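You operate a simulated robot arm through the tools that you are given. There is no shell and no other tool.

The job below is to be done with a simulated robot arm. You get a single attempt, and the scene is never put back.

JOB
Knock the top hoop home, then wipe the juice stain off the barrel.
Fine: use the wooden mallet and the grey pad and put them back. Set down upright: wooden mallet. What is to be rubbed or washed off counts as gone when no trace of it is left.
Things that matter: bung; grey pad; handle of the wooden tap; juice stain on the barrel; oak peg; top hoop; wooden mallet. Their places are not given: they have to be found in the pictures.

The check looks at the end state, three seconds after you hand in, the way a careful person would. Anything else that was tipped, shoved, dropped, spilled or broken makes it a failure.

ROBOT AND FRAMES
A 7-joint arm with a four-finger gripper, fixed in place. Base frame: the origin is on the floor under the middle of its stand, x ahead of it, y to its left, z up. Lengths are in mm, angles in rad, forces in N, time in s.
It reaches about 1223 mm from its shoulder. Its first joint turns from -1.204 to 3.002 rad. Payload 3.67 kg.
The tool frame sits at the grasp point between the pads (the TCP): z along the fingers, y along the line on which they close. The tips reach 28 mm beyond it. The gripper opens to 112 mm; its body begins 73 mm behind the TCP.
Orientation is that of the tool frame in the base frame, as a unit quaternion [x, y, z, w]. With the fingers straight down and closing along the base's y, the tool's x points along the base's -x, its y along +y and its z along -z.

CONTROLS
- The arm moves only by the tool arm_command. Its argument "moves" is a list of rows, each a list of 7 numbers: the shift along the tool's x, y, z in mm, then the turn, a rotation vector about the tool's x, y, z in rad, then the gripper command, from -1 (shut) to 1 (fully open), values between in proportion. In form: [[dx, dy, dz, wx, wy, wz, hand], ...]. A call has 1 to 20 rows; each row shifts and turns the commanded pose from where the row before left it, along the tool's axes as they then stand. A row lasts 0.2 s, in which the tool goes at most 50 mm and 0.15 rad; a call with a longer step from one row to the next is refused whole, and so is a gripper value outside its range. Where a pose cannot be reached the arm comes as near as it can. A force on the tool above 40 N (or 10 N above the force at the start of the call, whichever is more), or a blocked arm, ends the call early, and 0.2 s more pass. Each finger travels about 102.5 mm/s and halts on what it meets, pressing with about 41 N; the grip force reading is that of the motor and also rises with nothing between the fingers. The clock runs only during rows and for 0.2 s after the last one: add rows that do not move to give the fingers time. It gives the time, the measured TCP pose, the force on the tool (base axes), the opening and the grip force at its end, in the units of the frame above (readings bear some noise), with the torque about the TCP (base axes, N m) and any sound that the robot's microphone picked up, and new pictures: "pictures" is both (left out), scene, wrist or none.
- Cameras (640 x 400 px; columns grow to the right, rows downward): "scene" is fixed at [222.3, -650.7, 1719.8]; the picture's right is [0.76, -0.65, 0.00], its down [-0.44, -0.52, -0.73] and it looks along [0.47, 0.56, -0.68] (base axes); focal length 223 px, centre (320, 200). "wrist" rides on the gripper at [60, -18, -104] in the tool frame; the picture's right is [0.29, 0.96, 0.00], its down [-0.80, 0.24, -0.55] and it looks along [-0.53, 0.16, 0.83] (tool axes); focal length 234 px, centre (320, 200).
- lift_body(by): slides the trunk up (or, below 0, down) by that many mm; the arm rides with it, the base frame stays. It gives what a move gives, with no picture.
- locate(camera, pixels): for up to 12 pixels [column, row] of the newest picture of that camera ("zoom" is the newest enlarged one), the place [x, y, z] in the base frame of the surface seen there, good to about 2 mm. The clock stands still meanwhile.
- close_up(camera, box): a new picture of the part [left, top, right, bottom] of that camera's present view, enlarged. The clock stands still meanwhile.
- job_done(): hands the job in; it is judged then, once.

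Open the gripper and draw the arm clear of the work before you hand the job in, unless the task says otherwise.

The tools are called after "Request:" by a JSON object that holds its "method" and its "body". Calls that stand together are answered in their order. arm_command: Moves the arm, as the interface text tells. Its arguments: {"type":"object","properties":{"moves":{"type":"array","items":{"type":"array","items":{"type":"number"}}},"pictures":{"type":"string","enum":["both","scene","wrist","none"]}},"required":["moves"]} The other tools are called the same way: lift_body (by) moves the trunk up or down; locate (camera, pixels) gives the place of the surface under pixels of a picture; close_up (camera, box) takes an enlarged picture of a part of a camera's view; job_done () hands the job in.

At the start:

```text
time: 0.0
tcp_pos: [644.2, 66.7, 1413.5]
tcp_rot: [0.0, 1.0, 0.0, 0.0]
contact_force: [-0.2, -0.2, -0.8]
moment: [-0.01, 0.0, 0.02]
finger_gap: 111.9
grasp_force: 0.1
trunk travel left (down, up): [-750.0, 90.0]
```

scene: 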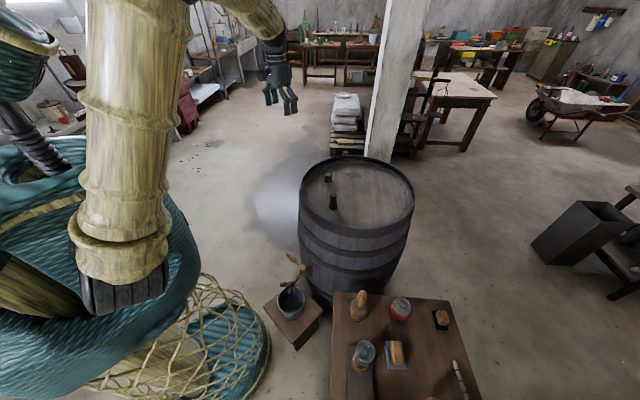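
wrist: 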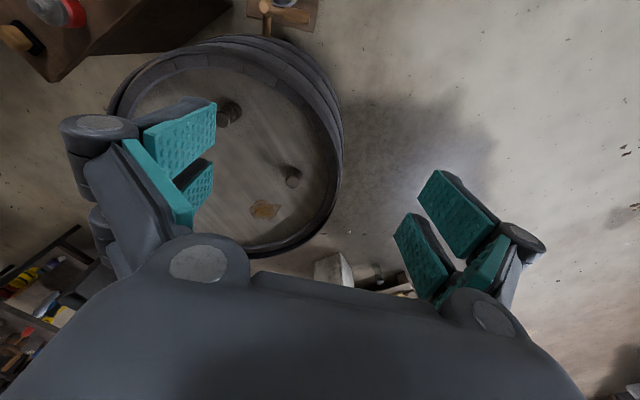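

The scene shows the barrel around (355,225), a small table at (400,340) with several items, and a tap/bucket at (290,290). I take close-ups to identify the objects.

Request:
{"method": "close_up", "body": {"camera": "scene", "box": [320, 280, 480, 400]}}

Request:
{"method": "close_up", "body": {"camera": "scene", "box": [280, 140, 440, 310]}}

Request:
{"method": "close_up", "body": {"camera": "scene", "box": [250, 230, 350, 350]}}

Request:
{"method": "close_up", "body": {"camera": "wrist", "box": [90, 20, 360, 270]}}

```text
3.33 times, centred on (400, 340) of scene
```

zoom: 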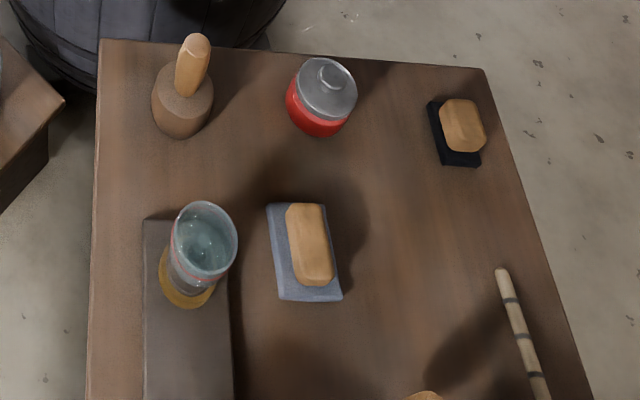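

```text
2.35 times, centred on (360, 225) of scene
```

zoom: 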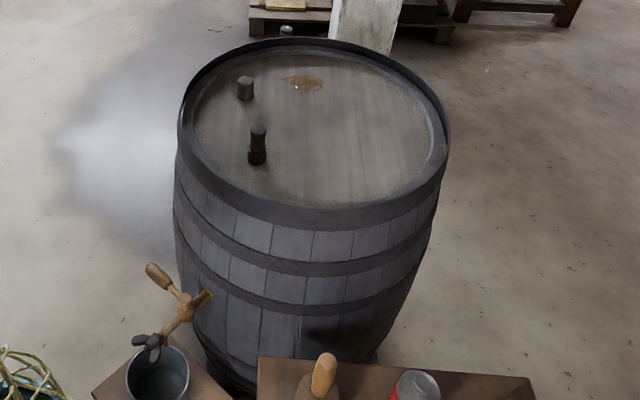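

```text
3.33 times, centred on (300, 290) of scene
```

zoom: 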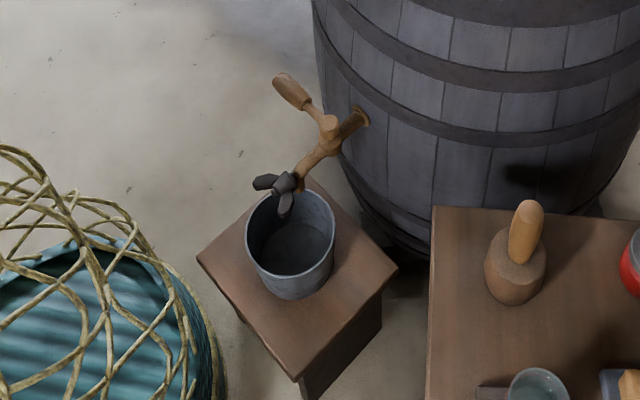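

```text
1.60 times, centred on (225, 145) of wrist
```

zoom: 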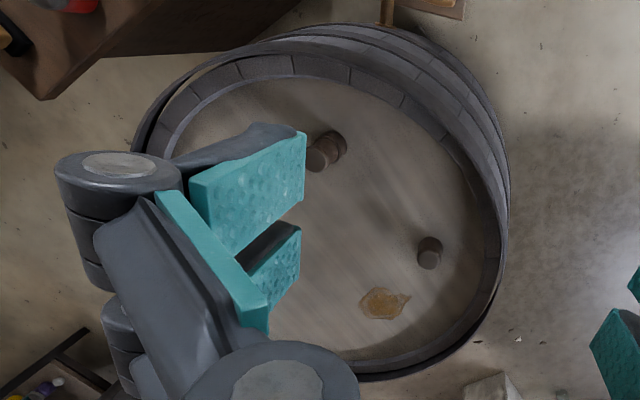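

I get the positions of barrel top features from the latest scene view, both on the hoop rim and the head, stubs and stain.

Request:
{"method": "close_up", "body": {"camera": "scene", "box": [290, 145, 425, 230]}}

Request:
{"method": "locate", "body": {"camera": "zoom", "pixels": [[300, 60], [250, 130], [245, 155], [230, 200], [165, 95], [165, 120], [100, 60], [420, 80], [500, 200], [400, 280], [280, 330], [320, 90]]}}

```text
4.71 times, centred on (358, 188) of scene
```

zoom: 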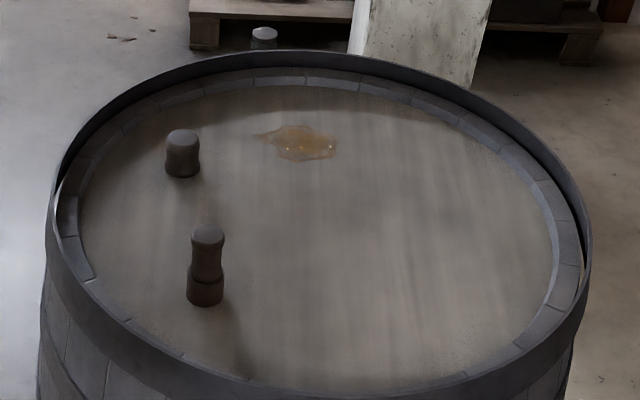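

```text
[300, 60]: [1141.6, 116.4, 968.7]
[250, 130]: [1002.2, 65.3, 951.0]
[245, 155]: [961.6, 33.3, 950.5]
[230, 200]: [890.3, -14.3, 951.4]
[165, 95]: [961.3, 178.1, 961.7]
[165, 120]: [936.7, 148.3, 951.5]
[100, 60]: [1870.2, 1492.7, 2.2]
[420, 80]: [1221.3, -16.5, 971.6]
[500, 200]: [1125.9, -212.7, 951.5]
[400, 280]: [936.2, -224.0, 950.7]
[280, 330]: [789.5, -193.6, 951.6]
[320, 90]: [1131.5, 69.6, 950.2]
```

The locate uses the newest zoom (barrel top, 4.71×). Now I locate the hoop's upper edge, stave ends, stain and stubs around the rim.

Request:
{"method": "locate", "body": {"camera": "zoom", "pixels": [[300, 53], [180, 70], [75, 150], [50, 230], [130, 345], [250, 387], [480, 370], [570, 300], [588, 240], [540, 150], [460, 92], [380, 62]]}}

Request:
{"method": "locate", "body": {"camera": "zoom", "pixels": [[300, 80], [180, 95], [110, 135], [75, 200], [75, 260], [130, 330], [200, 365], [460, 385], [540, 325], [570, 250], [520, 160], [440, 105]]}}

Request:
{"method": "locate", "body": {"camera": "zoom", "pixels": [[258, 135], [285, 126], [300, 142], [335, 148], [300, 160], [330, 135], [183, 135], [183, 170], [207, 230], [207, 262], [205, 290], [205, 303]]}}

```text
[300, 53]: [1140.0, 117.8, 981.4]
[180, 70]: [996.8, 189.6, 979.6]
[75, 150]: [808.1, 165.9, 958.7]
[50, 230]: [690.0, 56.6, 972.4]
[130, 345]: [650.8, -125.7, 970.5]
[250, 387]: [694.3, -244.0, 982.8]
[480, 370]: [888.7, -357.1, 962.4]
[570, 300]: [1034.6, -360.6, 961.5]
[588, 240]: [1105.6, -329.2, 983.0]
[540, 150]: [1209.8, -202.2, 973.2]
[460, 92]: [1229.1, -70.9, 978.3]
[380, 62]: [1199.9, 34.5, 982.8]
```

```text
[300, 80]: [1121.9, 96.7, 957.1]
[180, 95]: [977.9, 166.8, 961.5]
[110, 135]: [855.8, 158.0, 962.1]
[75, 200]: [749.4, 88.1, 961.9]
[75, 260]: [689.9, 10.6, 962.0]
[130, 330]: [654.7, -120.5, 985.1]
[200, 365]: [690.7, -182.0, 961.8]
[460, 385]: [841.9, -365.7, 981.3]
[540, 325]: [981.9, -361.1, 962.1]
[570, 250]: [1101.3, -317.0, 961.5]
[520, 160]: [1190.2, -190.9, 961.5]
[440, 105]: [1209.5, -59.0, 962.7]
```

```text
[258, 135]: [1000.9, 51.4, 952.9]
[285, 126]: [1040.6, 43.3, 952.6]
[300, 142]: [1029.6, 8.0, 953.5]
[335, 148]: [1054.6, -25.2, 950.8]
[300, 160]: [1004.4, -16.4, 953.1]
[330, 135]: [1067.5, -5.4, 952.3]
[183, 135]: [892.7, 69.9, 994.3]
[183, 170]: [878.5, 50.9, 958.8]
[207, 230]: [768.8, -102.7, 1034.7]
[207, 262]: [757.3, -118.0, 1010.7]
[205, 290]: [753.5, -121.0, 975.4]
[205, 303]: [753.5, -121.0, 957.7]
```

The hoop's top edge reads about z≈983 versus stave ends at 962 and head at 951, so the hoop stands proud. Next I zoom on the table and locate the mallet, pads, jar, and glass.

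Request:
{"method": "close_up", "body": {"camera": "scene", "box": [325, 280, 485, 380]}}

Request:
{"method": "locate", "body": {"camera": "scene", "pixels": [[360, 291], [358, 299], [352, 312], [365, 312], [358, 318], [340, 330], [420, 330], [336, 293], [445, 300], [470, 390], [337, 390], [400, 300]]}}

Request:
{"method": "locate", "body": {"camera": "scene", "pixels": [[397, 345], [398, 360], [388, 345], [386, 360], [404, 372], [392, 370], [398, 338], [441, 315], [440, 326], [366, 350], [356, 380], [372, 365]]}}

```text
4.00 times, centred on (405, 330) of scene
```

zoom: 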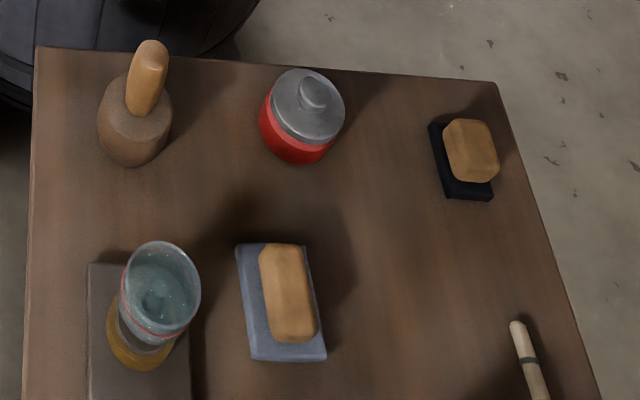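

```text
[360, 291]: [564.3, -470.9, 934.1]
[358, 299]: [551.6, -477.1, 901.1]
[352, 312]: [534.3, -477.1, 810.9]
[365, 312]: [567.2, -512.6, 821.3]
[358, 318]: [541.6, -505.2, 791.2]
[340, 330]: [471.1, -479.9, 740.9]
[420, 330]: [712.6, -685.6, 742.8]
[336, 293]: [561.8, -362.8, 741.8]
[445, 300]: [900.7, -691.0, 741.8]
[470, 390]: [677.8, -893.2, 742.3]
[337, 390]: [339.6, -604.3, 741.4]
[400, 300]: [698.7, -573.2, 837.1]
```

```text
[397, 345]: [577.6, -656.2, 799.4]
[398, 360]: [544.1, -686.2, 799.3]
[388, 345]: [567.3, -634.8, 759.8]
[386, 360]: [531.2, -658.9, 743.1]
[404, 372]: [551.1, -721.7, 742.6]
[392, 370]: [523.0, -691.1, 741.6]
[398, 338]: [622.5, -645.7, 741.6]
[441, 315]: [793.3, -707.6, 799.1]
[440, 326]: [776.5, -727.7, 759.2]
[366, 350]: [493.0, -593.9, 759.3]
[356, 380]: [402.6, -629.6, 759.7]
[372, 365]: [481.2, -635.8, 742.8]
```

Table top is z≈742. I use the current zoom (4×) to find mallet, pad and black pad outlines precisely.

Request:
{"method": "locate", "body": {"camera": "zoom", "pixels": [[150, 45], [152, 55], [145, 80], [130, 100], [165, 80], [140, 112], [104, 110], [170, 110], [135, 140], [133, 160], [110, 140], [160, 145]]}}

Request:
{"method": "locate", "body": {"camera": "zoom", "pixels": [[265, 250], [297, 248], [310, 325], [280, 338], [262, 275], [316, 325], [241, 250], [252, 352], [322, 352], [310, 255], [318, 330], [290, 290]]}}

Request:
{"method": "locate", "body": {"camera": "zoom", "pixels": [[452, 125], [485, 125], [493, 160], [465, 178], [445, 190], [490, 195], [435, 130], [312, 85], [300, 160], [270, 100], [340, 110], [160, 250]]}}

```text
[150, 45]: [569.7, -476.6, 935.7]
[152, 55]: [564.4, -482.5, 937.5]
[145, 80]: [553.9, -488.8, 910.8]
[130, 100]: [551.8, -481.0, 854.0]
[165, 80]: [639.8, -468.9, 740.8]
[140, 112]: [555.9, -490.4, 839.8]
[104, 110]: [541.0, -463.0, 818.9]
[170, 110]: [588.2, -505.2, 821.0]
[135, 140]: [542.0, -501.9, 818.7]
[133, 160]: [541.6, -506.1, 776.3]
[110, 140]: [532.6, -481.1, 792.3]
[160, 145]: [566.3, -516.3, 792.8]
```

```text
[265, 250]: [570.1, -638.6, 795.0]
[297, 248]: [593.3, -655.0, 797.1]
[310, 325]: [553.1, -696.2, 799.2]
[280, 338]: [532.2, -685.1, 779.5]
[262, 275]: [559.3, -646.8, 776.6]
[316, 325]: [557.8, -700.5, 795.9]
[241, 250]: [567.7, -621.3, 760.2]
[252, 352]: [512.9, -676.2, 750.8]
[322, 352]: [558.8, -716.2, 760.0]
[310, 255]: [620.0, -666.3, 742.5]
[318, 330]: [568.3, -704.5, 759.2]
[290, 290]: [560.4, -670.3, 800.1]
```

```text
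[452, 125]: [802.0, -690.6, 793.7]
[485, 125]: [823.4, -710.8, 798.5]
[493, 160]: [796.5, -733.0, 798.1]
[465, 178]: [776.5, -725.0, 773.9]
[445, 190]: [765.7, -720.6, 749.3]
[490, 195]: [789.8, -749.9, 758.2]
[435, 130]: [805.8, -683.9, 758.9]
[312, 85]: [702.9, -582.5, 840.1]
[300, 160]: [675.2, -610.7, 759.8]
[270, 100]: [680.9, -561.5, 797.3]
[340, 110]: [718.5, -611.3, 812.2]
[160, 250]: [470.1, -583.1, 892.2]
```

Mallet axis is about (565,-484), standing on the table at z 742 with the handle top near 938; the pad's block is around (562,-668). I first test the vertical-gripper reach in free air over the barrel's far side (row motion +x) and get a wrist look at the hoop.

Request:
{"method": "arm_command", "body": {"moves": [[-50, 0, 0, 0, 0, 0, 1], [-50, 0, 0, 0, 0, 0, 1], [-50, 0, 0, 0, 0, 0, 1], [-50, 0, 0, 0, 0, 0, 1], [-50, 0, 0, 0, 0, 0, 1], [-50, 0, 0, 0, 0, 0, 1], [-50, 0, 0, 0, 0, 0, 1], [-50, 0, 0, 0, 0, 0, 1]]}}

```text
time: 1.8
tcp_pos: [977.5, 55.8, 1400.4]
tcp_rot: [0.001, 1.0, 0.001, 0.002]
contact_force: [-1.0, -0.5, 0.9]
moment: [0.04, -0.01, 0.0]
finger_gap: 112.1
grasp_force: 0.1
out of reach, approached as far as the arm can: row 7, 8
trunk travel left (down, up): [-750.0, 90.0]
```

scene: 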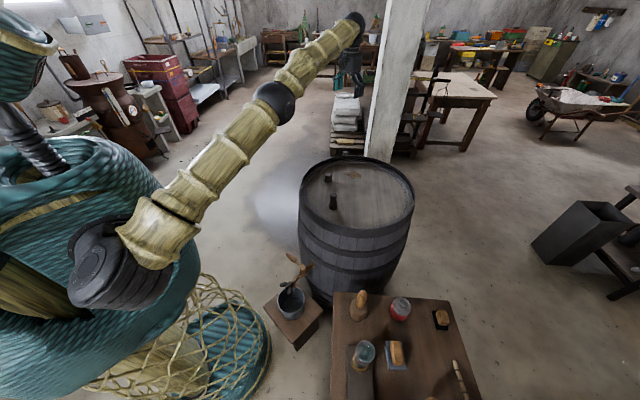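
wrist: 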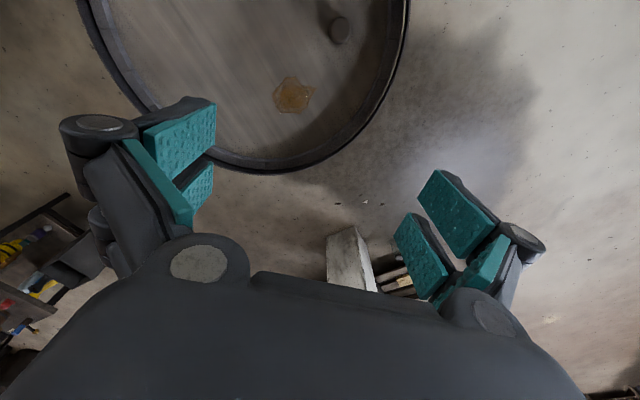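

The vertical gripper reaches only x≈977 at this height, with the arm almost straight. I locate points on the arm to find the shoulder and wrist heights.

Request:
{"method": "locate", "body": {"camera": "scene", "pixels": [[95, 255], [150, 245], [130, 230], [200, 190], [270, 100], [300, 70], [345, 35], [357, 18], [357, 60], [350, 80], [90, 285], [170, 280]]}}

```text
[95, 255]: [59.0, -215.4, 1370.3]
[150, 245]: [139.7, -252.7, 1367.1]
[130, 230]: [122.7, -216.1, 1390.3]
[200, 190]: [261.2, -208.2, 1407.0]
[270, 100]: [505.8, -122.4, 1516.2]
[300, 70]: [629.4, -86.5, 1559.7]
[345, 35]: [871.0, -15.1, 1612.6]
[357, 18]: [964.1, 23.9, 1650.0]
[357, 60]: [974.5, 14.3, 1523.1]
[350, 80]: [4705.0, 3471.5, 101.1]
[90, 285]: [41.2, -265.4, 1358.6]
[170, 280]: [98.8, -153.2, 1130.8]
```

Shoulder is near (60,-200,1330) and the wrist is ~225 mm behind the TCP, so far points need a tilted gripper. I now zoom on the near side of the top hoop to measure its upper and lower edge.

Request:
{"method": "close_up", "body": {"camera": "scene", "box": [295, 195, 375, 245]}}

Request:
{"method": "locate", "body": {"camera": "zoom", "pixels": [[320, 170], [320, 180], [320, 190], [320, 200], [320, 210], [320, 220], [320, 230], [320, 240], [320, 250], [320, 260], [320, 275], [320, 290]]}}

Request:
{"method": "locate", "body": {"camera": "zoom", "pixels": [[150, 50], [150, 60], [150, 70], [150, 80], [150, 90], [150, 100], [150, 110], [150, 120], [150, 130], [150, 140], [150, 150], [150, 160]]}}

Request:
{"method": "close_up", "body": {"camera": "scene", "box": [345, 200, 425, 250]}}

```text
8.00 times, centred on (335, 220) of scene
```

zoom: 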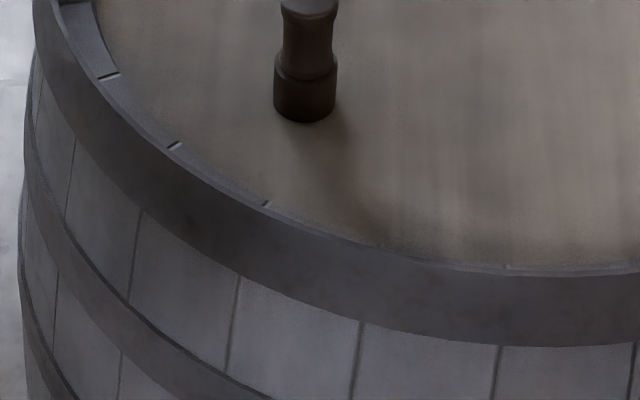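

```text
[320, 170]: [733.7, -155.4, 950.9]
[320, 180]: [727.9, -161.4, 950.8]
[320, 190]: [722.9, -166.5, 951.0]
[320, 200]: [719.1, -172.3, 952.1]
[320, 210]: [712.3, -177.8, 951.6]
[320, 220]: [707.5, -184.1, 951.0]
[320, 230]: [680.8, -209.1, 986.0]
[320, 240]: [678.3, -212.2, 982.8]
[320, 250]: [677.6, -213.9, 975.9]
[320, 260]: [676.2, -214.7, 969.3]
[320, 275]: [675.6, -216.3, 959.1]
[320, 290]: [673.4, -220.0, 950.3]
```

```text
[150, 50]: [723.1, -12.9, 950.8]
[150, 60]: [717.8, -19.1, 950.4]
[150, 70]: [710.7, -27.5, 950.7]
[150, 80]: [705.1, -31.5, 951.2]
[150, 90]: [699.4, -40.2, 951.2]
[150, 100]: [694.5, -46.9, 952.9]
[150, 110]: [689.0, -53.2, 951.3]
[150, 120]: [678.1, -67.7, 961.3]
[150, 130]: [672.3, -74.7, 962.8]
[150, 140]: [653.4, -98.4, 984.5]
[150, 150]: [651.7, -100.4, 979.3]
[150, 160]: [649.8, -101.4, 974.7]
```

```text
8.00 times, centred on (385, 225) of scene
```

zoom: 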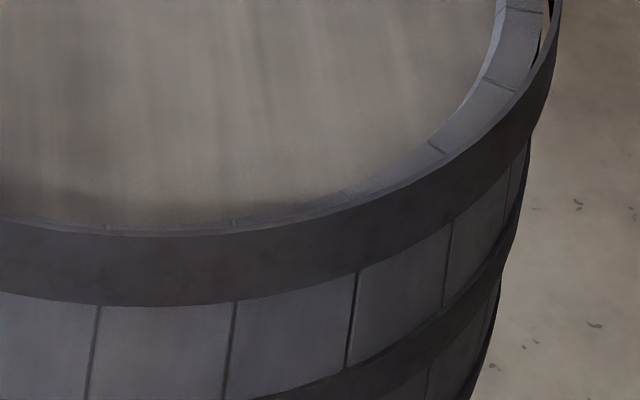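

Hoop edge is level at z≈985 all round (stave ends 962). I retreat from the barrel and travel toward the mallet side at height, gripper open.

Request:
{"method": "arm_command", "body": {"moves": [[47, -7, 0, 0, 0, 0, 1], [47, -7, 0, 0, 0, 0, 1], [47, -7, 0, 0, 0, 0, 1], [47, -7, 0, 0, 0, 0, 1], [47, -7, 0, 0, 0, 0, 1], [47, -7, 0, 0, 0, 0, 1], [47, -7, 0, 0, 0, 0, 1], [47, -7, 0, 0, 0, 0, 1], [14, -40, 8, 0, 0, 0, 1], [14, -40, 8, 0, 0, 0, 1], [14, -40, 8, 0, 0, 0, 1], [14, -40, 8, 0, 0, 0, 1], [14, -40, 8, 0, 0, 0, 1], [14, -40, 8, 0, 0, 0, 1], [14, -40, 8, 0, 0, 0, 1], [14, -40, 8, 0, 0, 0, 1]]}}

```text
time: 5.2
tcp_pos: [487.1, -324.9, 1333.9]
tcp_rot: [0.0, 1.0, 0.003, -0.001]
contact_force: [0.2, 0.3, 0.9]
moment: [0.02, 0.0, 0.03]
finger_gap: 112.0
grasp_force: 0.1
trunk travel left (down, up): [-750.0, 90.0]
```

scene: 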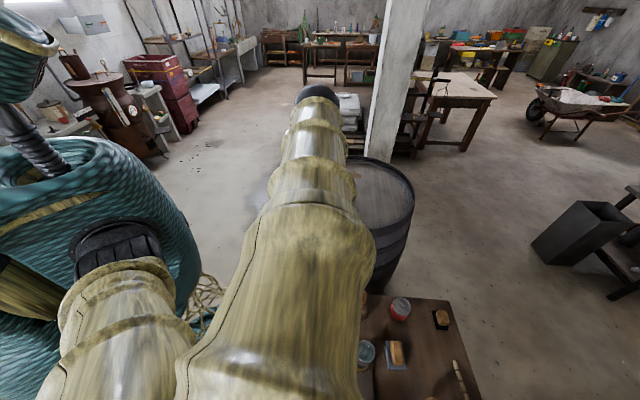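
wrist: 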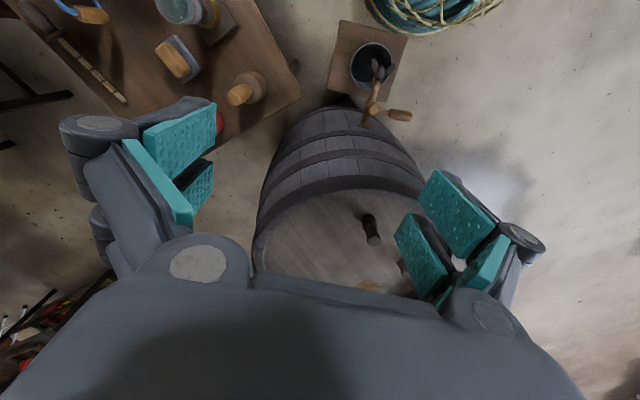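

The wrist view shows the mallet at (245,92), tap at (380,105). I locate the mallet handle and head, tap, and bucket points from the wrist view.

Request:
{"method": "close_up", "body": {"camera": "wrist", "box": [200, 50, 300, 120]}}

Request:
{"method": "locate", "body": {"camera": "wrist", "pixels": [[236, 97], [248, 90], [235, 80], [262, 92], [246, 74], [254, 104], [380, 105], [395, 115], [366, 120], [370, 218], [375, 240], [372, 95]]}}

Request:
{"method": "close_up", "body": {"camera": "wrist", "box": [310, 10, 430, 140]}}

```text
5.71 times, centred on (250, 85) of wrist
```

zoom: 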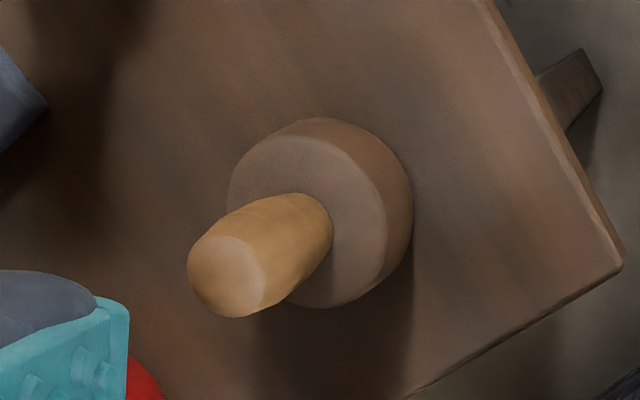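

```text
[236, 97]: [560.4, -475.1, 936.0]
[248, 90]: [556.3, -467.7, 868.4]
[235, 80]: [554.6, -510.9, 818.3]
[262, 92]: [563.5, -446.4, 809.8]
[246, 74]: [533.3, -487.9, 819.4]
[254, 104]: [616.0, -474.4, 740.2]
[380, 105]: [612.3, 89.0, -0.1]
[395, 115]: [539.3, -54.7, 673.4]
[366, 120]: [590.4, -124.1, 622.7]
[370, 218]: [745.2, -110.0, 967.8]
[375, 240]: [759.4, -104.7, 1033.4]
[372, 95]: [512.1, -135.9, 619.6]
```

```text
3.08 times, centred on (370, 75) of wrist
```

zoom: 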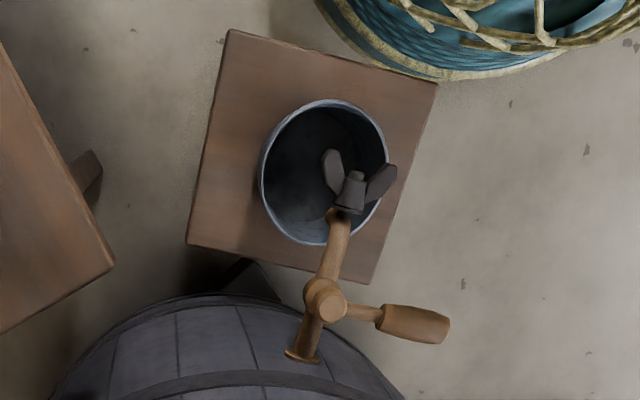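

The mallet's head is z 742–820 (axis ≈ (566,-481), r≈35) and the handle goes up to 938. I move above it, then yaw toward the shoulder–mallet direction and tilt the tool outward about the closing axis by ~1 rad.

Request:
{"method": "arm_command", "body": {"moves": [[-13.2, -26, 30.7, 0, 0, 0, 1], [-13.2, -26, 30.7, 0, 0, 0, 1], [-13.2, -26, 30.7, 0, 0, 0, 1], [-13.2, -26, 30.7, 0, 0, 0, 1], [-13.2, -26, 30.7, 0, 0, 0, 1], [-13.2, -26, 30.7, 0, 0, 0, 1], [0, 0, 0, 0, 0, 0.128, 1], [0, 0, 0, 0, 0, 0.128, 1], [0, 0, 0, 0, 0, 0.128, 1], [0, 0, 0, 0, 0, 0.128, 1], [0, 0, 0, 0, -0.143, 0, 1], [0, 0, 0, 0, -0.143, 0, 1], [0, 0, 0, 0, -0.143, 0, 1], [0, 0, 0, 0, -0.143, 0, 1], [0, 0, 0, 0, -0.143, 0, 1], [0, 0, 0, 0, -0.143, 0, 1], [0, 0, 0, 0, -0.143, 0, 1]]}}

```text
time: 8.8
tcp_pos: [577.9, -477.8, 1148.6]
tcp_rot: [0.222, 0.849, -0.122, 0.464]
contact_force: [0.7, -0.4, 0.8]
moment: [-0.01, 0.0, -0.03]
finger_gap: 112.0
grasp_force: 0.1
out of reach, approached as far as the arm can: row 17
trunk travel left (down, up): [-750.0, 90.0]
```

scene: 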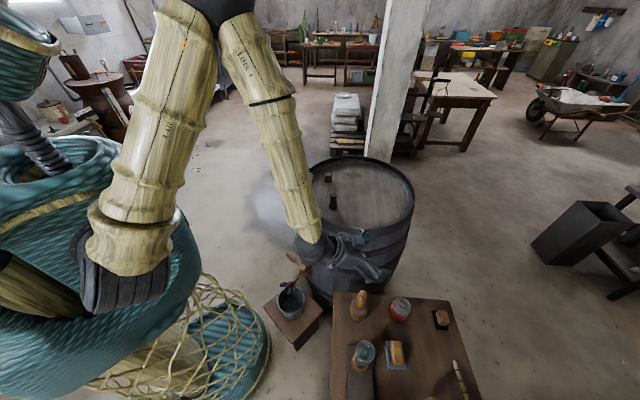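
wrist: 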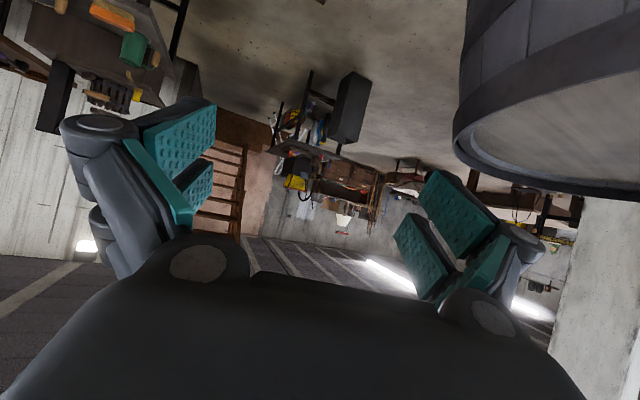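

Tool z is now (0.73,-0.41,-0.54), closing axis horizontal. I descend 120 mm and correct xy toward the mallet axis, then check.

Request:
{"method": "arm_command", "body": {"moves": [[34.7, -2.8, 19.1, 0, 0, 0, 1], [34.7, -2.8, 19.1, 0, 0, 0, 1], [34.7, -2.8, 19.1, 0, 0, 0, 1]]}}

```text
time: 9.6
tcp_pos: [567.6, -480.5, 1027.9]
tcp_rot: [0.222, 0.849, -0.121, 0.464]
contact_force: [0.1, -0.8, -0.4]
moment: [0.02, 0.03, 0.01]
finger_gap: 111.9
grasp_force: 0.0
trunk travel left (down, up): [-750.0, 90.0]
```

scene: 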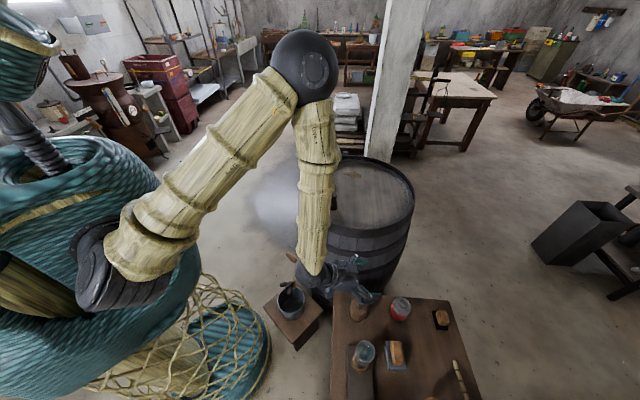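
wrist: 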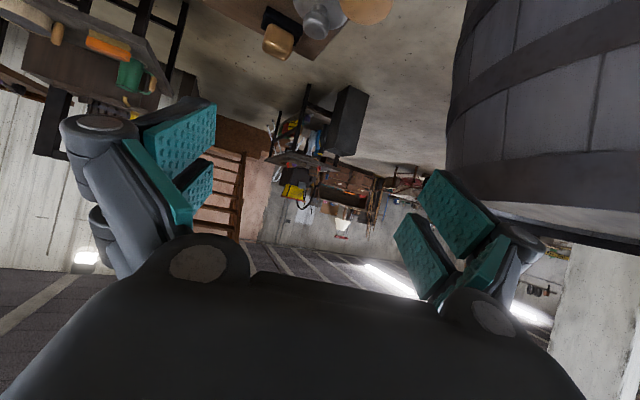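

TCP is at (567.6,-480.5,1028), aligned over the mallet. I descend 90 mm more and look with the wrist camera to verify the handle passes between the fingers.

Request:
{"method": "arm_command", "body": {"moves": [[25.3, 0, 16.2, 0, 0, 0, 1], [25.3, 0, 16.2, 0, 0, 0, 1], [25.3, 0, 16.2, 0, 0, 0, 1]]}}

Request:
{"method": "close_up", "body": {"camera": "scene", "box": [290, 240, 430, 340]}}

```text
time: 10.4
tcp_pos: [565.2, -481.0, 940.0]
tcp_rot: [0.223, 0.849, -0.121, 0.464]
contact_force: [-0.4, -0.3, -0.1]
moment: [0.0, 0.05, 0.0]
finger_gap: 111.9
grasp_force: 0.1
trunk travel left (down, up): [-750.0, 90.0]
```

scene: 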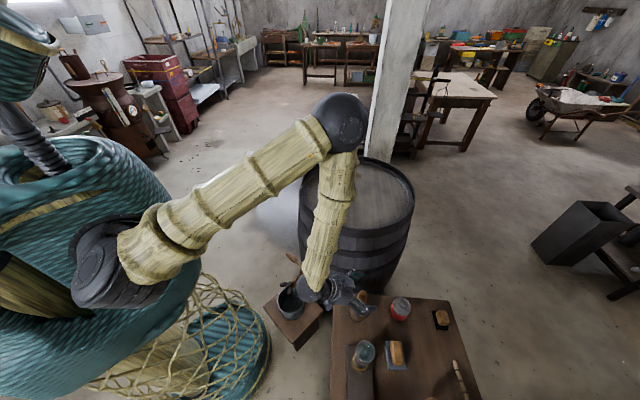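
wrist: 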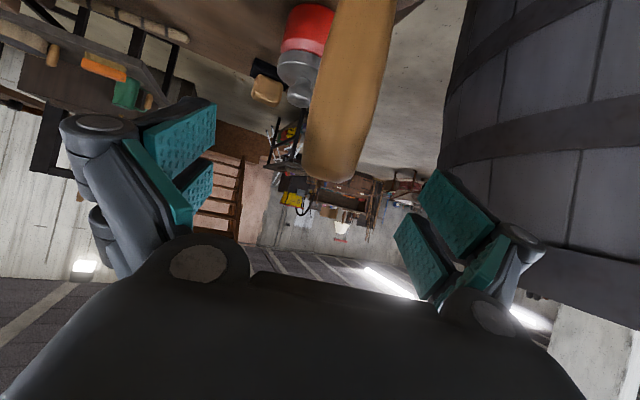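

```text
4.00 times, centred on (360, 290) of scene
```

zoom: 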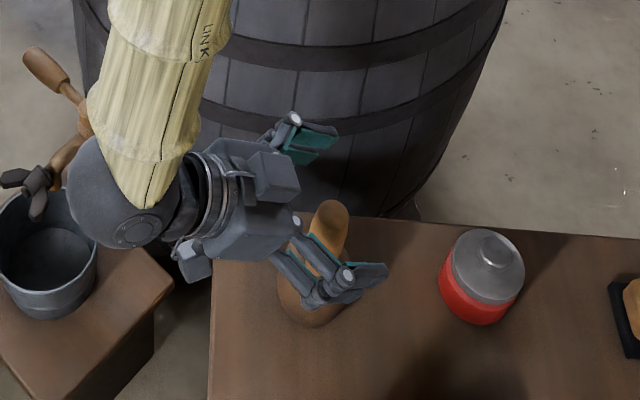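

The handle is centred between the finger pairs. Before descending I check the glass position near the right-hand fingers to be sure of clearance.

Request:
{"method": "locate", "body": {"camera": "scene", "pixels": [[365, 340], [356, 350], [374, 350], [365, 345], [360, 362], [365, 366], [372, 366], [376, 345], [355, 343], [365, 356]]}}

Request:
{"method": "close_up", "body": {"camera": "scene", "box": [330, 290, 410, 350]}}

```text
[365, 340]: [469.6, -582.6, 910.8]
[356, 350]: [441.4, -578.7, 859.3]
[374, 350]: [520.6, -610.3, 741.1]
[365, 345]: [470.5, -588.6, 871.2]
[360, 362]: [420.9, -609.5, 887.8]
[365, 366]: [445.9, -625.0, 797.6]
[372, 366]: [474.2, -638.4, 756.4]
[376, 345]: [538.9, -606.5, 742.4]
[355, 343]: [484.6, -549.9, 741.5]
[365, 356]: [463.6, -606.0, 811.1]
```

```text
6.67 times, centred on (370, 320) of scene
```

zoom: 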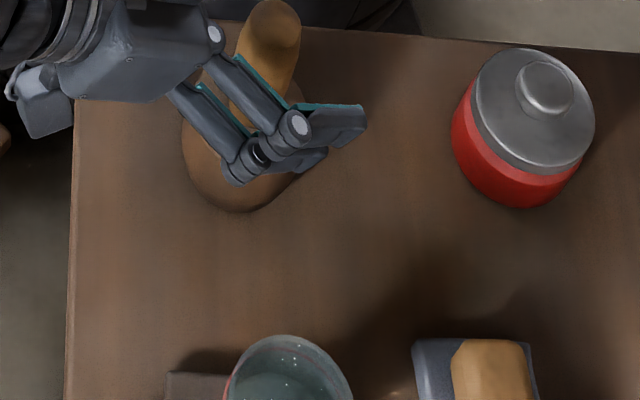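

The glass centre is ~(448,-600), leaving enough clearance. I narrow the fingers to ~80 mm, descend 68 mm and close on the handle.

Request:
{"method": "arm_command", "body": {"moves": [[0, 0, 0, 0, 0, 0, 0.43], [0, 0, 0, 0, 0, 0, 0.43], [28.6, 0, 18.4, 0, 0, 0, 0.43], [28.6, 0, 18.4, 0, 0, 0, 0.43], [0, 0, 0, 0, 0, 0, 0.43]]}}

Request:
{"method": "close_up", "body": {"camera": "scene", "box": [310, 260, 430, 350]}}

```text
time: 11.6
tcp_pos: [564.5, -480.3, 872.4]
tcp_rot: [0.223, 0.848, -0.122, 0.465]
contact_force: [0.1, -0.9, -0.2]
moment: [0.0, -0.01, -0.01]
finger_gap: 80.0
grasp_force: 0.0
trunk travel left (down, up): [-750.0, 90.0]
```

scene: 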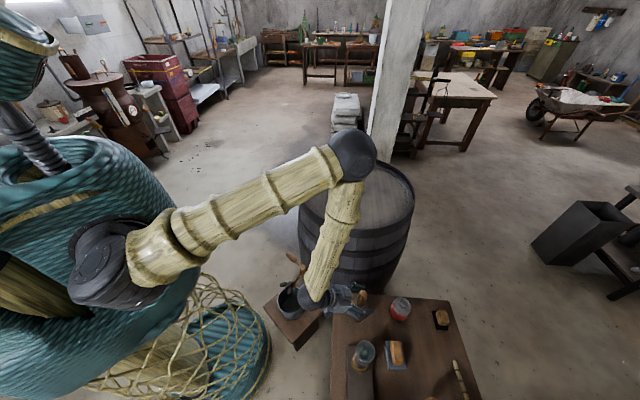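
wrist: 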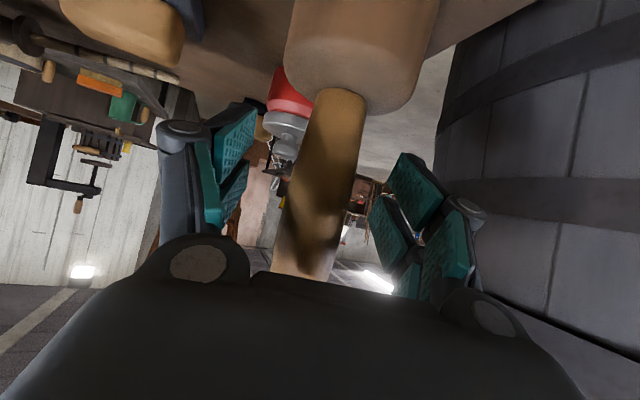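

```text
4.44 times, centred on (370, 305) of scene
```

zoom: 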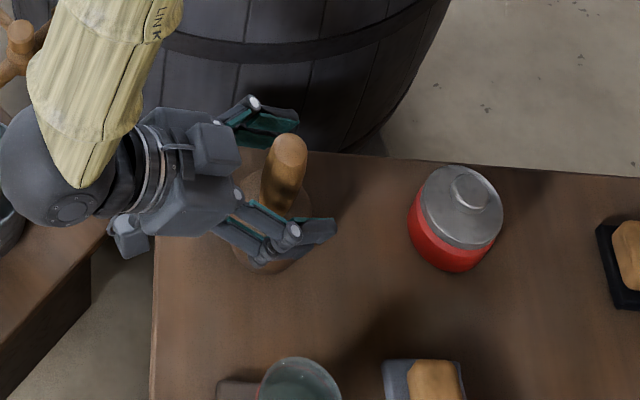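

The handle sits centred between the pads and clear of the mallet head. I close the gripper.

Request:
{"method": "arm_command", "body": {"moves": [[0, 0, 0, 0, 0, 0, -1], [0, 0, 0, 0, 0, 0, -1], [0, 0, 0, 0, 0, 0, -1], [0, 0, 0, 0, 0, 0, -1]], "pictures": "wrist"}}

```text
time: 12.6
tcp_pos: [564.3, -481.3, 871.9]
tcp_rot: [0.223, 0.849, -0.121, 0.464]
contact_force: [-0.3, 0.1, 0.2]
moment: [0.05, 0.0, -0.02]
finger_gap: 29.9
grasp_force: 40.6
trunk travel left (down, up): [-750.0, 90.0]
```

wrist: 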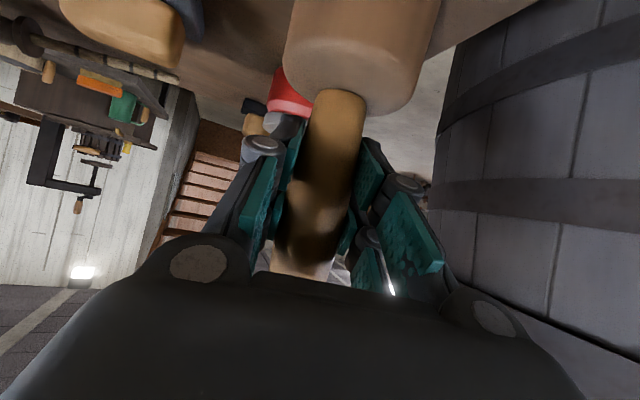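

Grip holds at 29.9 mm gap with 40.6 N. I lift the mallet straight up (50 mm then onward) and check the load.

Request:
{"method": "arm_command", "body": {"moves": [[-16.8, 0, -10.8, 0, 0, 0, -1], [-25.3, 0, -16.2, 0, 0, 0, -1], [-33.7, 0, -21.6, 0, 0, 0, -1], [-33.7, 0, -21.6, 0, 0, 0, -1]]}}

```text
time: 13.6
tcp_pos: [562.3, -477.5, 1004.8]
tcp_rot: [0.222, 0.849, -0.121, 0.465]
contact_force: [0.3, -0.4, -3.4]
moment: [-0.03, 0.01, -0.03]
finger_gap: 30.1
grasp_force: 40.8
trunk travel left (down, up): [-750.0, 90.0]
```

scene: 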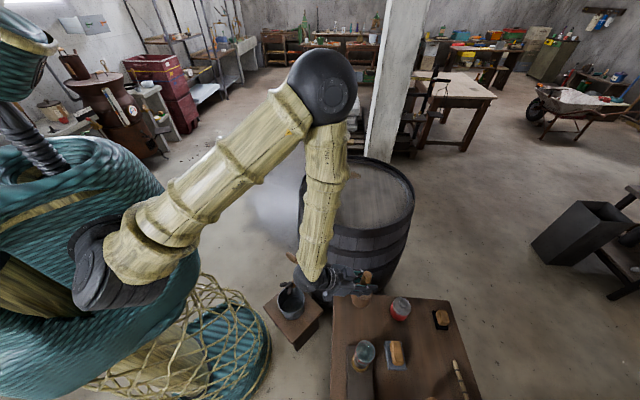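
wrist: 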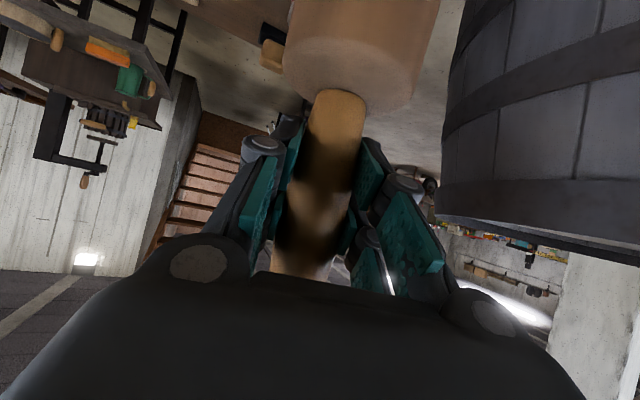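

The mallet is held and lifted (3.4 N load). I rise and move away from the table toward the barrel at safe height and yaw the tool to face across the barrel.

Request:
{"method": "arm_command", "body": {"moves": [[-34.4, 21.2, -14.9, 0, 0, 0, -1], [-34.4, 21.2, -14.9, 0, 0, 0, -1], [-34.4, 21.2, -14.9, 0, 0, 0, -1], [-34.4, 21.2, -14.9, 0, 0, 0, -1], [-34.4, 21.2, -14.9, 0, 0, 0, -1], [0, 0, 0, -0.103, 0, -0.066, -1], [0, 0, 0, -0.103, 0, -0.066, -1], [0, 0, 0, -0.103, 0, -0.066, -1], [0, 0, 0, -0.103, 0, -0.066, -1], [0, 0, 0, -0.103, 0, -0.066, -1], [0, 0, 0, 0, 0, 0, -1]]}}

```text
time: 16.0
tcp_pos: [644.2, -400.5, 1187.4]
tcp_rot: [-0.045, 0.876, 0.024, 0.479]
contact_force: [-0.5, 0.2, -3.4]
moment: [0.0, 0.01, -0.03]
finger_gap: 29.6
grasp_force: 41.1
trunk travel left (down, up): [-750.0, 90.0]
```

scene: 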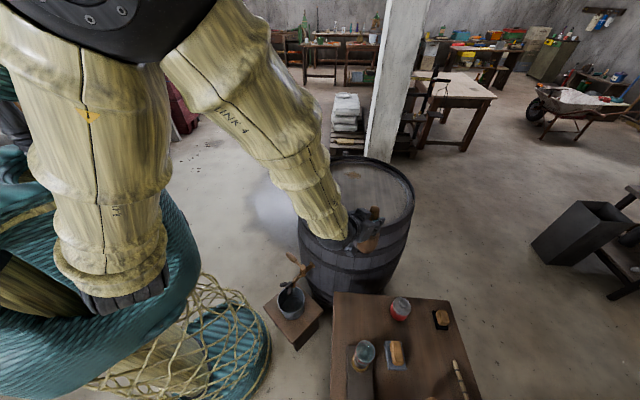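
wrist: 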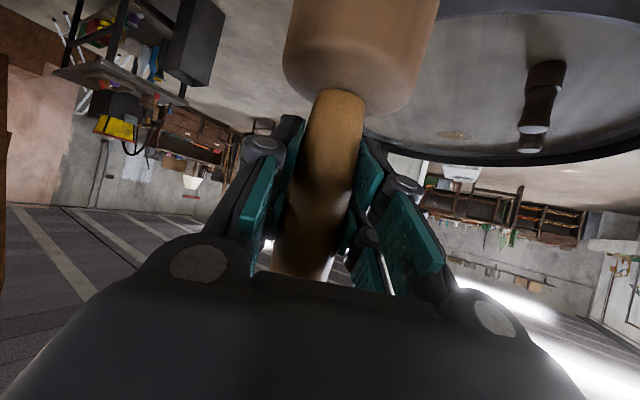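

Mallet hangs vertical, tool z (0.84,0.085,-0.54). I move it above the hoop at (734,-294), staying 70 mm over the edge.

Request:
{"method": "arm_command", "body": {"moves": [[-18, 32.2, 28.1, 0, 0, 0, -1], [-18, 32.2, 28.1, 0, 0, 0, -1], [-18, 32.2, 28.1, 0, 0, 0, -1], [0, 0, 0, 0, 0, 0, -1]]}}

Request:
{"method": "close_up", "body": {"camera": "scene", "box": [290, 150, 440, 270]}}

```text
time: 17.0
tcp_pos: [731.3, -296.2, 1188.6]
tcp_rot: [-0.043, 0.876, 0.025, 0.479]
contact_force: [0.1, -0.3, -4.2]
moment: [0.0, 0.0, 0.03]
finger_gap: 30.0
grasp_force: 41.0
trunk travel left (down, up): [-750.0, 90.0]
```

scene: 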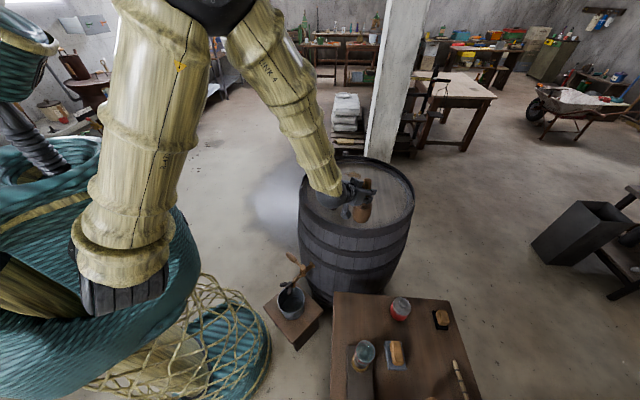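
wrist: 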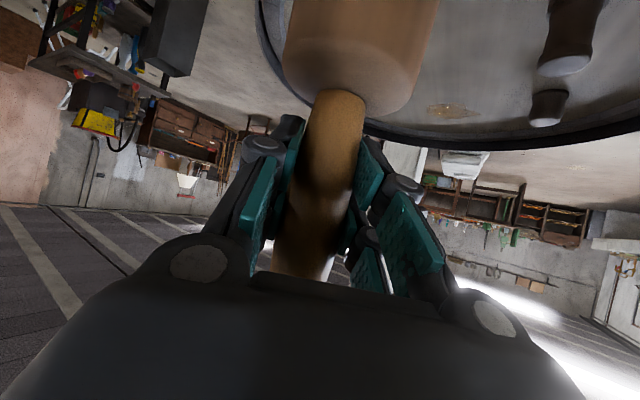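

```text
3.33 times, centred on (365, 210) of scene
```

zoom: 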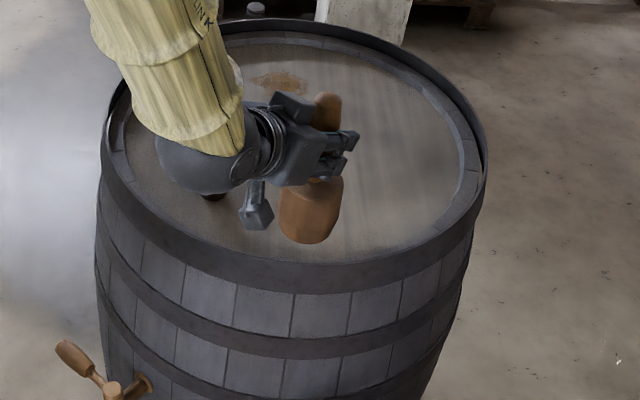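

The mallet is over the hoop's near-right edge with its face ~73 mm above. I deliver a first test blow (80 mm down commanded at ~200 mm/s) and rise again.

Request:
{"method": "arm_command", "body": {"moves": [[33.7, 0, 21.6, 0, 0, 0, -1], [33.7, 0, 21.6, 0, 0, 0, -1]]}}

```text
time: 17.6
tcp_pos: [732.1, -296.5, 1108.4]
tcp_rot: [-0.043, 0.876, 0.024, 0.481]
contact_force: [2.3, 0.8, -0.7]
moment: [-0.03, 0.12, 0.03]
finger_gap: 29.6
grasp_force: 41.5
trunk travel left (down, up): [-750.0, 90.0]
```

scene: 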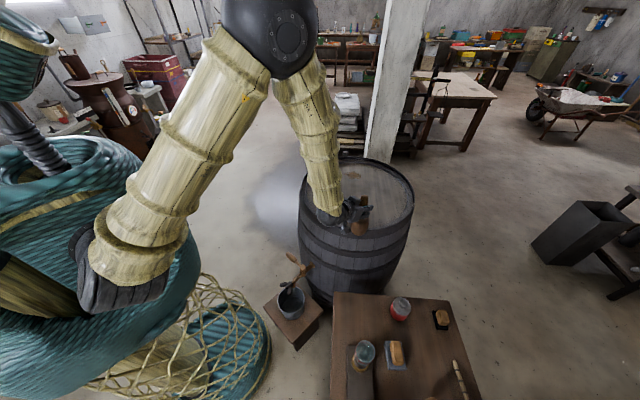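
wrist: 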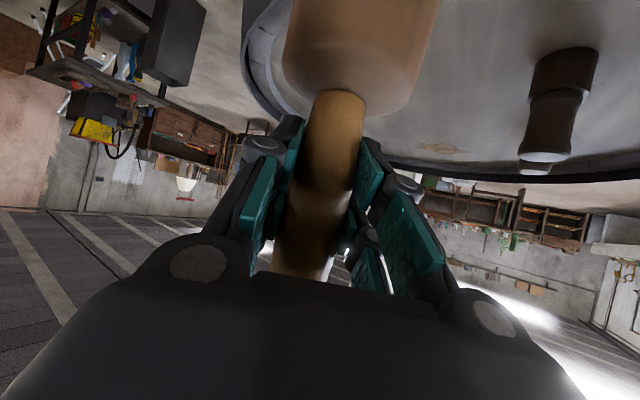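

TCP stopped at z 1108 with the weight partly supported, so the mallet face is about at hoop level. I check the hoop edge position around the rim.

Request:
{"method": "close_up", "body": {"camera": "scene", "box": [295, 150, 425, 250]}}

Request:
{"method": "locate", "body": {"camera": "scene", "pixels": [[335, 220], [336, 224], [350, 229], [350, 227], [360, 229], [360, 232], [378, 229], [378, 227], [395, 222], [301, 193], [303, 200], [412, 195]]}}

```text
4.00 times, centred on (360, 200) of scene
```

zoom: 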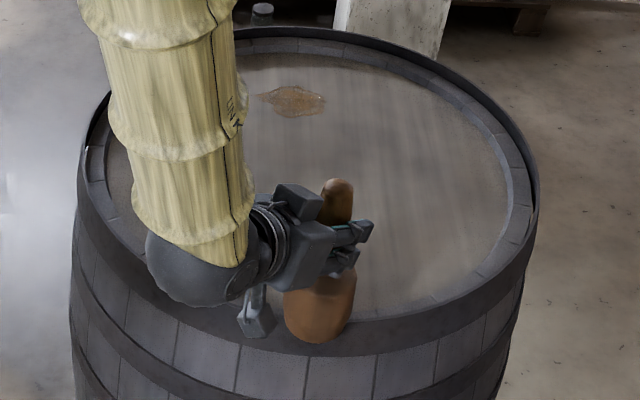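

```text
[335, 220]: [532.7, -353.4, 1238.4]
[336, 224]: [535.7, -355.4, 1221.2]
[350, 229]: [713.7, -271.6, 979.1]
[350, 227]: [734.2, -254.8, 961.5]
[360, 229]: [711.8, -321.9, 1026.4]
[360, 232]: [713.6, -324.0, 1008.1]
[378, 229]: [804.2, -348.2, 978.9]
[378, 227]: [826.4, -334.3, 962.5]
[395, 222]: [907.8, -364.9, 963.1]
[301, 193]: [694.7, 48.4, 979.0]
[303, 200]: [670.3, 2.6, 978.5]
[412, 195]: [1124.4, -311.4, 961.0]
```

The hoop edge near the blow and at (695,48) now reads ~979, so it went down about 6 mm. I raise the mallet 70 mm and measure the rim all round.

Request:
{"method": "arm_command", "body": {"moves": [[-29.5, 0, -18.9, 0, 0, 0, -1], [-29.5, 0, -18.9, 0, 0, 0, -1]], "pictures": "scene"}}

Request:
{"method": "close_up", "body": {"camera": "scene", "box": [290, 145, 425, 230]}}

Request:
{"method": "locate", "body": {"camera": "zoom", "pixels": [[300, 54], [280, 54], [400, 67], [380, 63], [460, 93], [545, 155], [588, 240], [575, 305], [480, 376], [60, 180], [52, 230], [60, 260]]}}

```text
time: 18.2
tcp_pos: [732.6, -295.9, 1178.4]
tcp_rot: [-0.044, 0.877, 0.025, 0.479]
contact_force: [-0.3, 0.8, -3.4]
moment: [0.03, 0.0, 0.01]
finger_gap: 29.6
grasp_force: 41.5
trunk travel left (down, up): [-750.0, 90.0]
```

scene: 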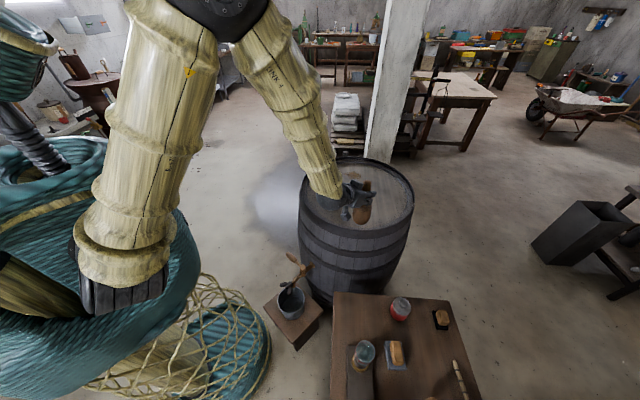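

```text
4.71 times, centred on (358, 188) of scene
```

zoom: 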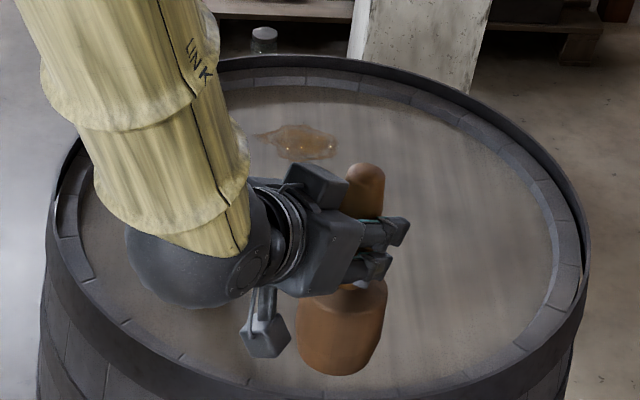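

```text
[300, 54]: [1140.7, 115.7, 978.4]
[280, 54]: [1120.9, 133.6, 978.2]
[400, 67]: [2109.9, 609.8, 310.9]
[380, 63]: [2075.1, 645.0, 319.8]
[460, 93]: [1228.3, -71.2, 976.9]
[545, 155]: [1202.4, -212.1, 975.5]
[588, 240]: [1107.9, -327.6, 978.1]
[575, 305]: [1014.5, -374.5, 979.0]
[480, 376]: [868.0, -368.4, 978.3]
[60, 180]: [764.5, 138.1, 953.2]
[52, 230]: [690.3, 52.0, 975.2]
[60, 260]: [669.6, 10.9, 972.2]
```

The hoop went down evenly to ~978.5 all round. I strike again at the same place a bit deeper and faster.

Request:
{"method": "arm_command", "body": {"moves": [[33.7, 0, 21.6, 0, 0, 0, -1], [33.7, 0, 21.6, 0, 0, 0, -1]], "pictures": "scene"}}

Request:
{"method": "close_up", "body": {"camera": "scene", "box": [295, 145, 430, 245]}}

```text
time: 18.8
tcp_pos: [733.9, -297.0, 1100.4]
tcp_rot: [-0.043, 0.875, 0.024, 0.481]
contact_force: [3.7, 0.3, 4.9]
moment: [0.24, -0.37, -0.06]
finger_gap: 29.6
grasp_force: 41.2
trunk travel left (down, up): [-750.0, 90.0]
```

scene: 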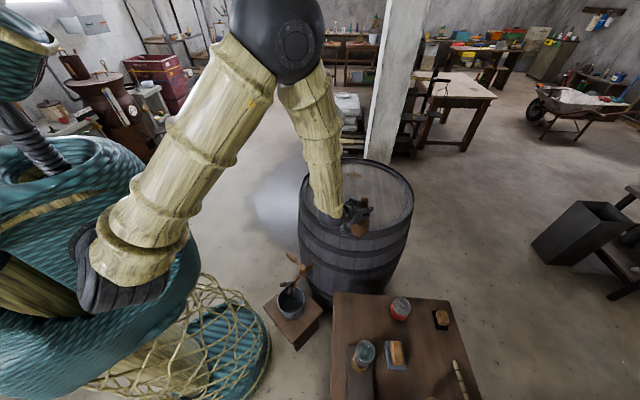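

```text
4.00 times, centred on (362, 195) of scene
```

zoom: 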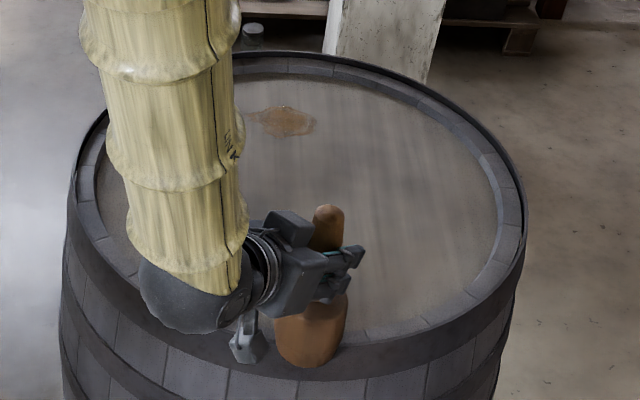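

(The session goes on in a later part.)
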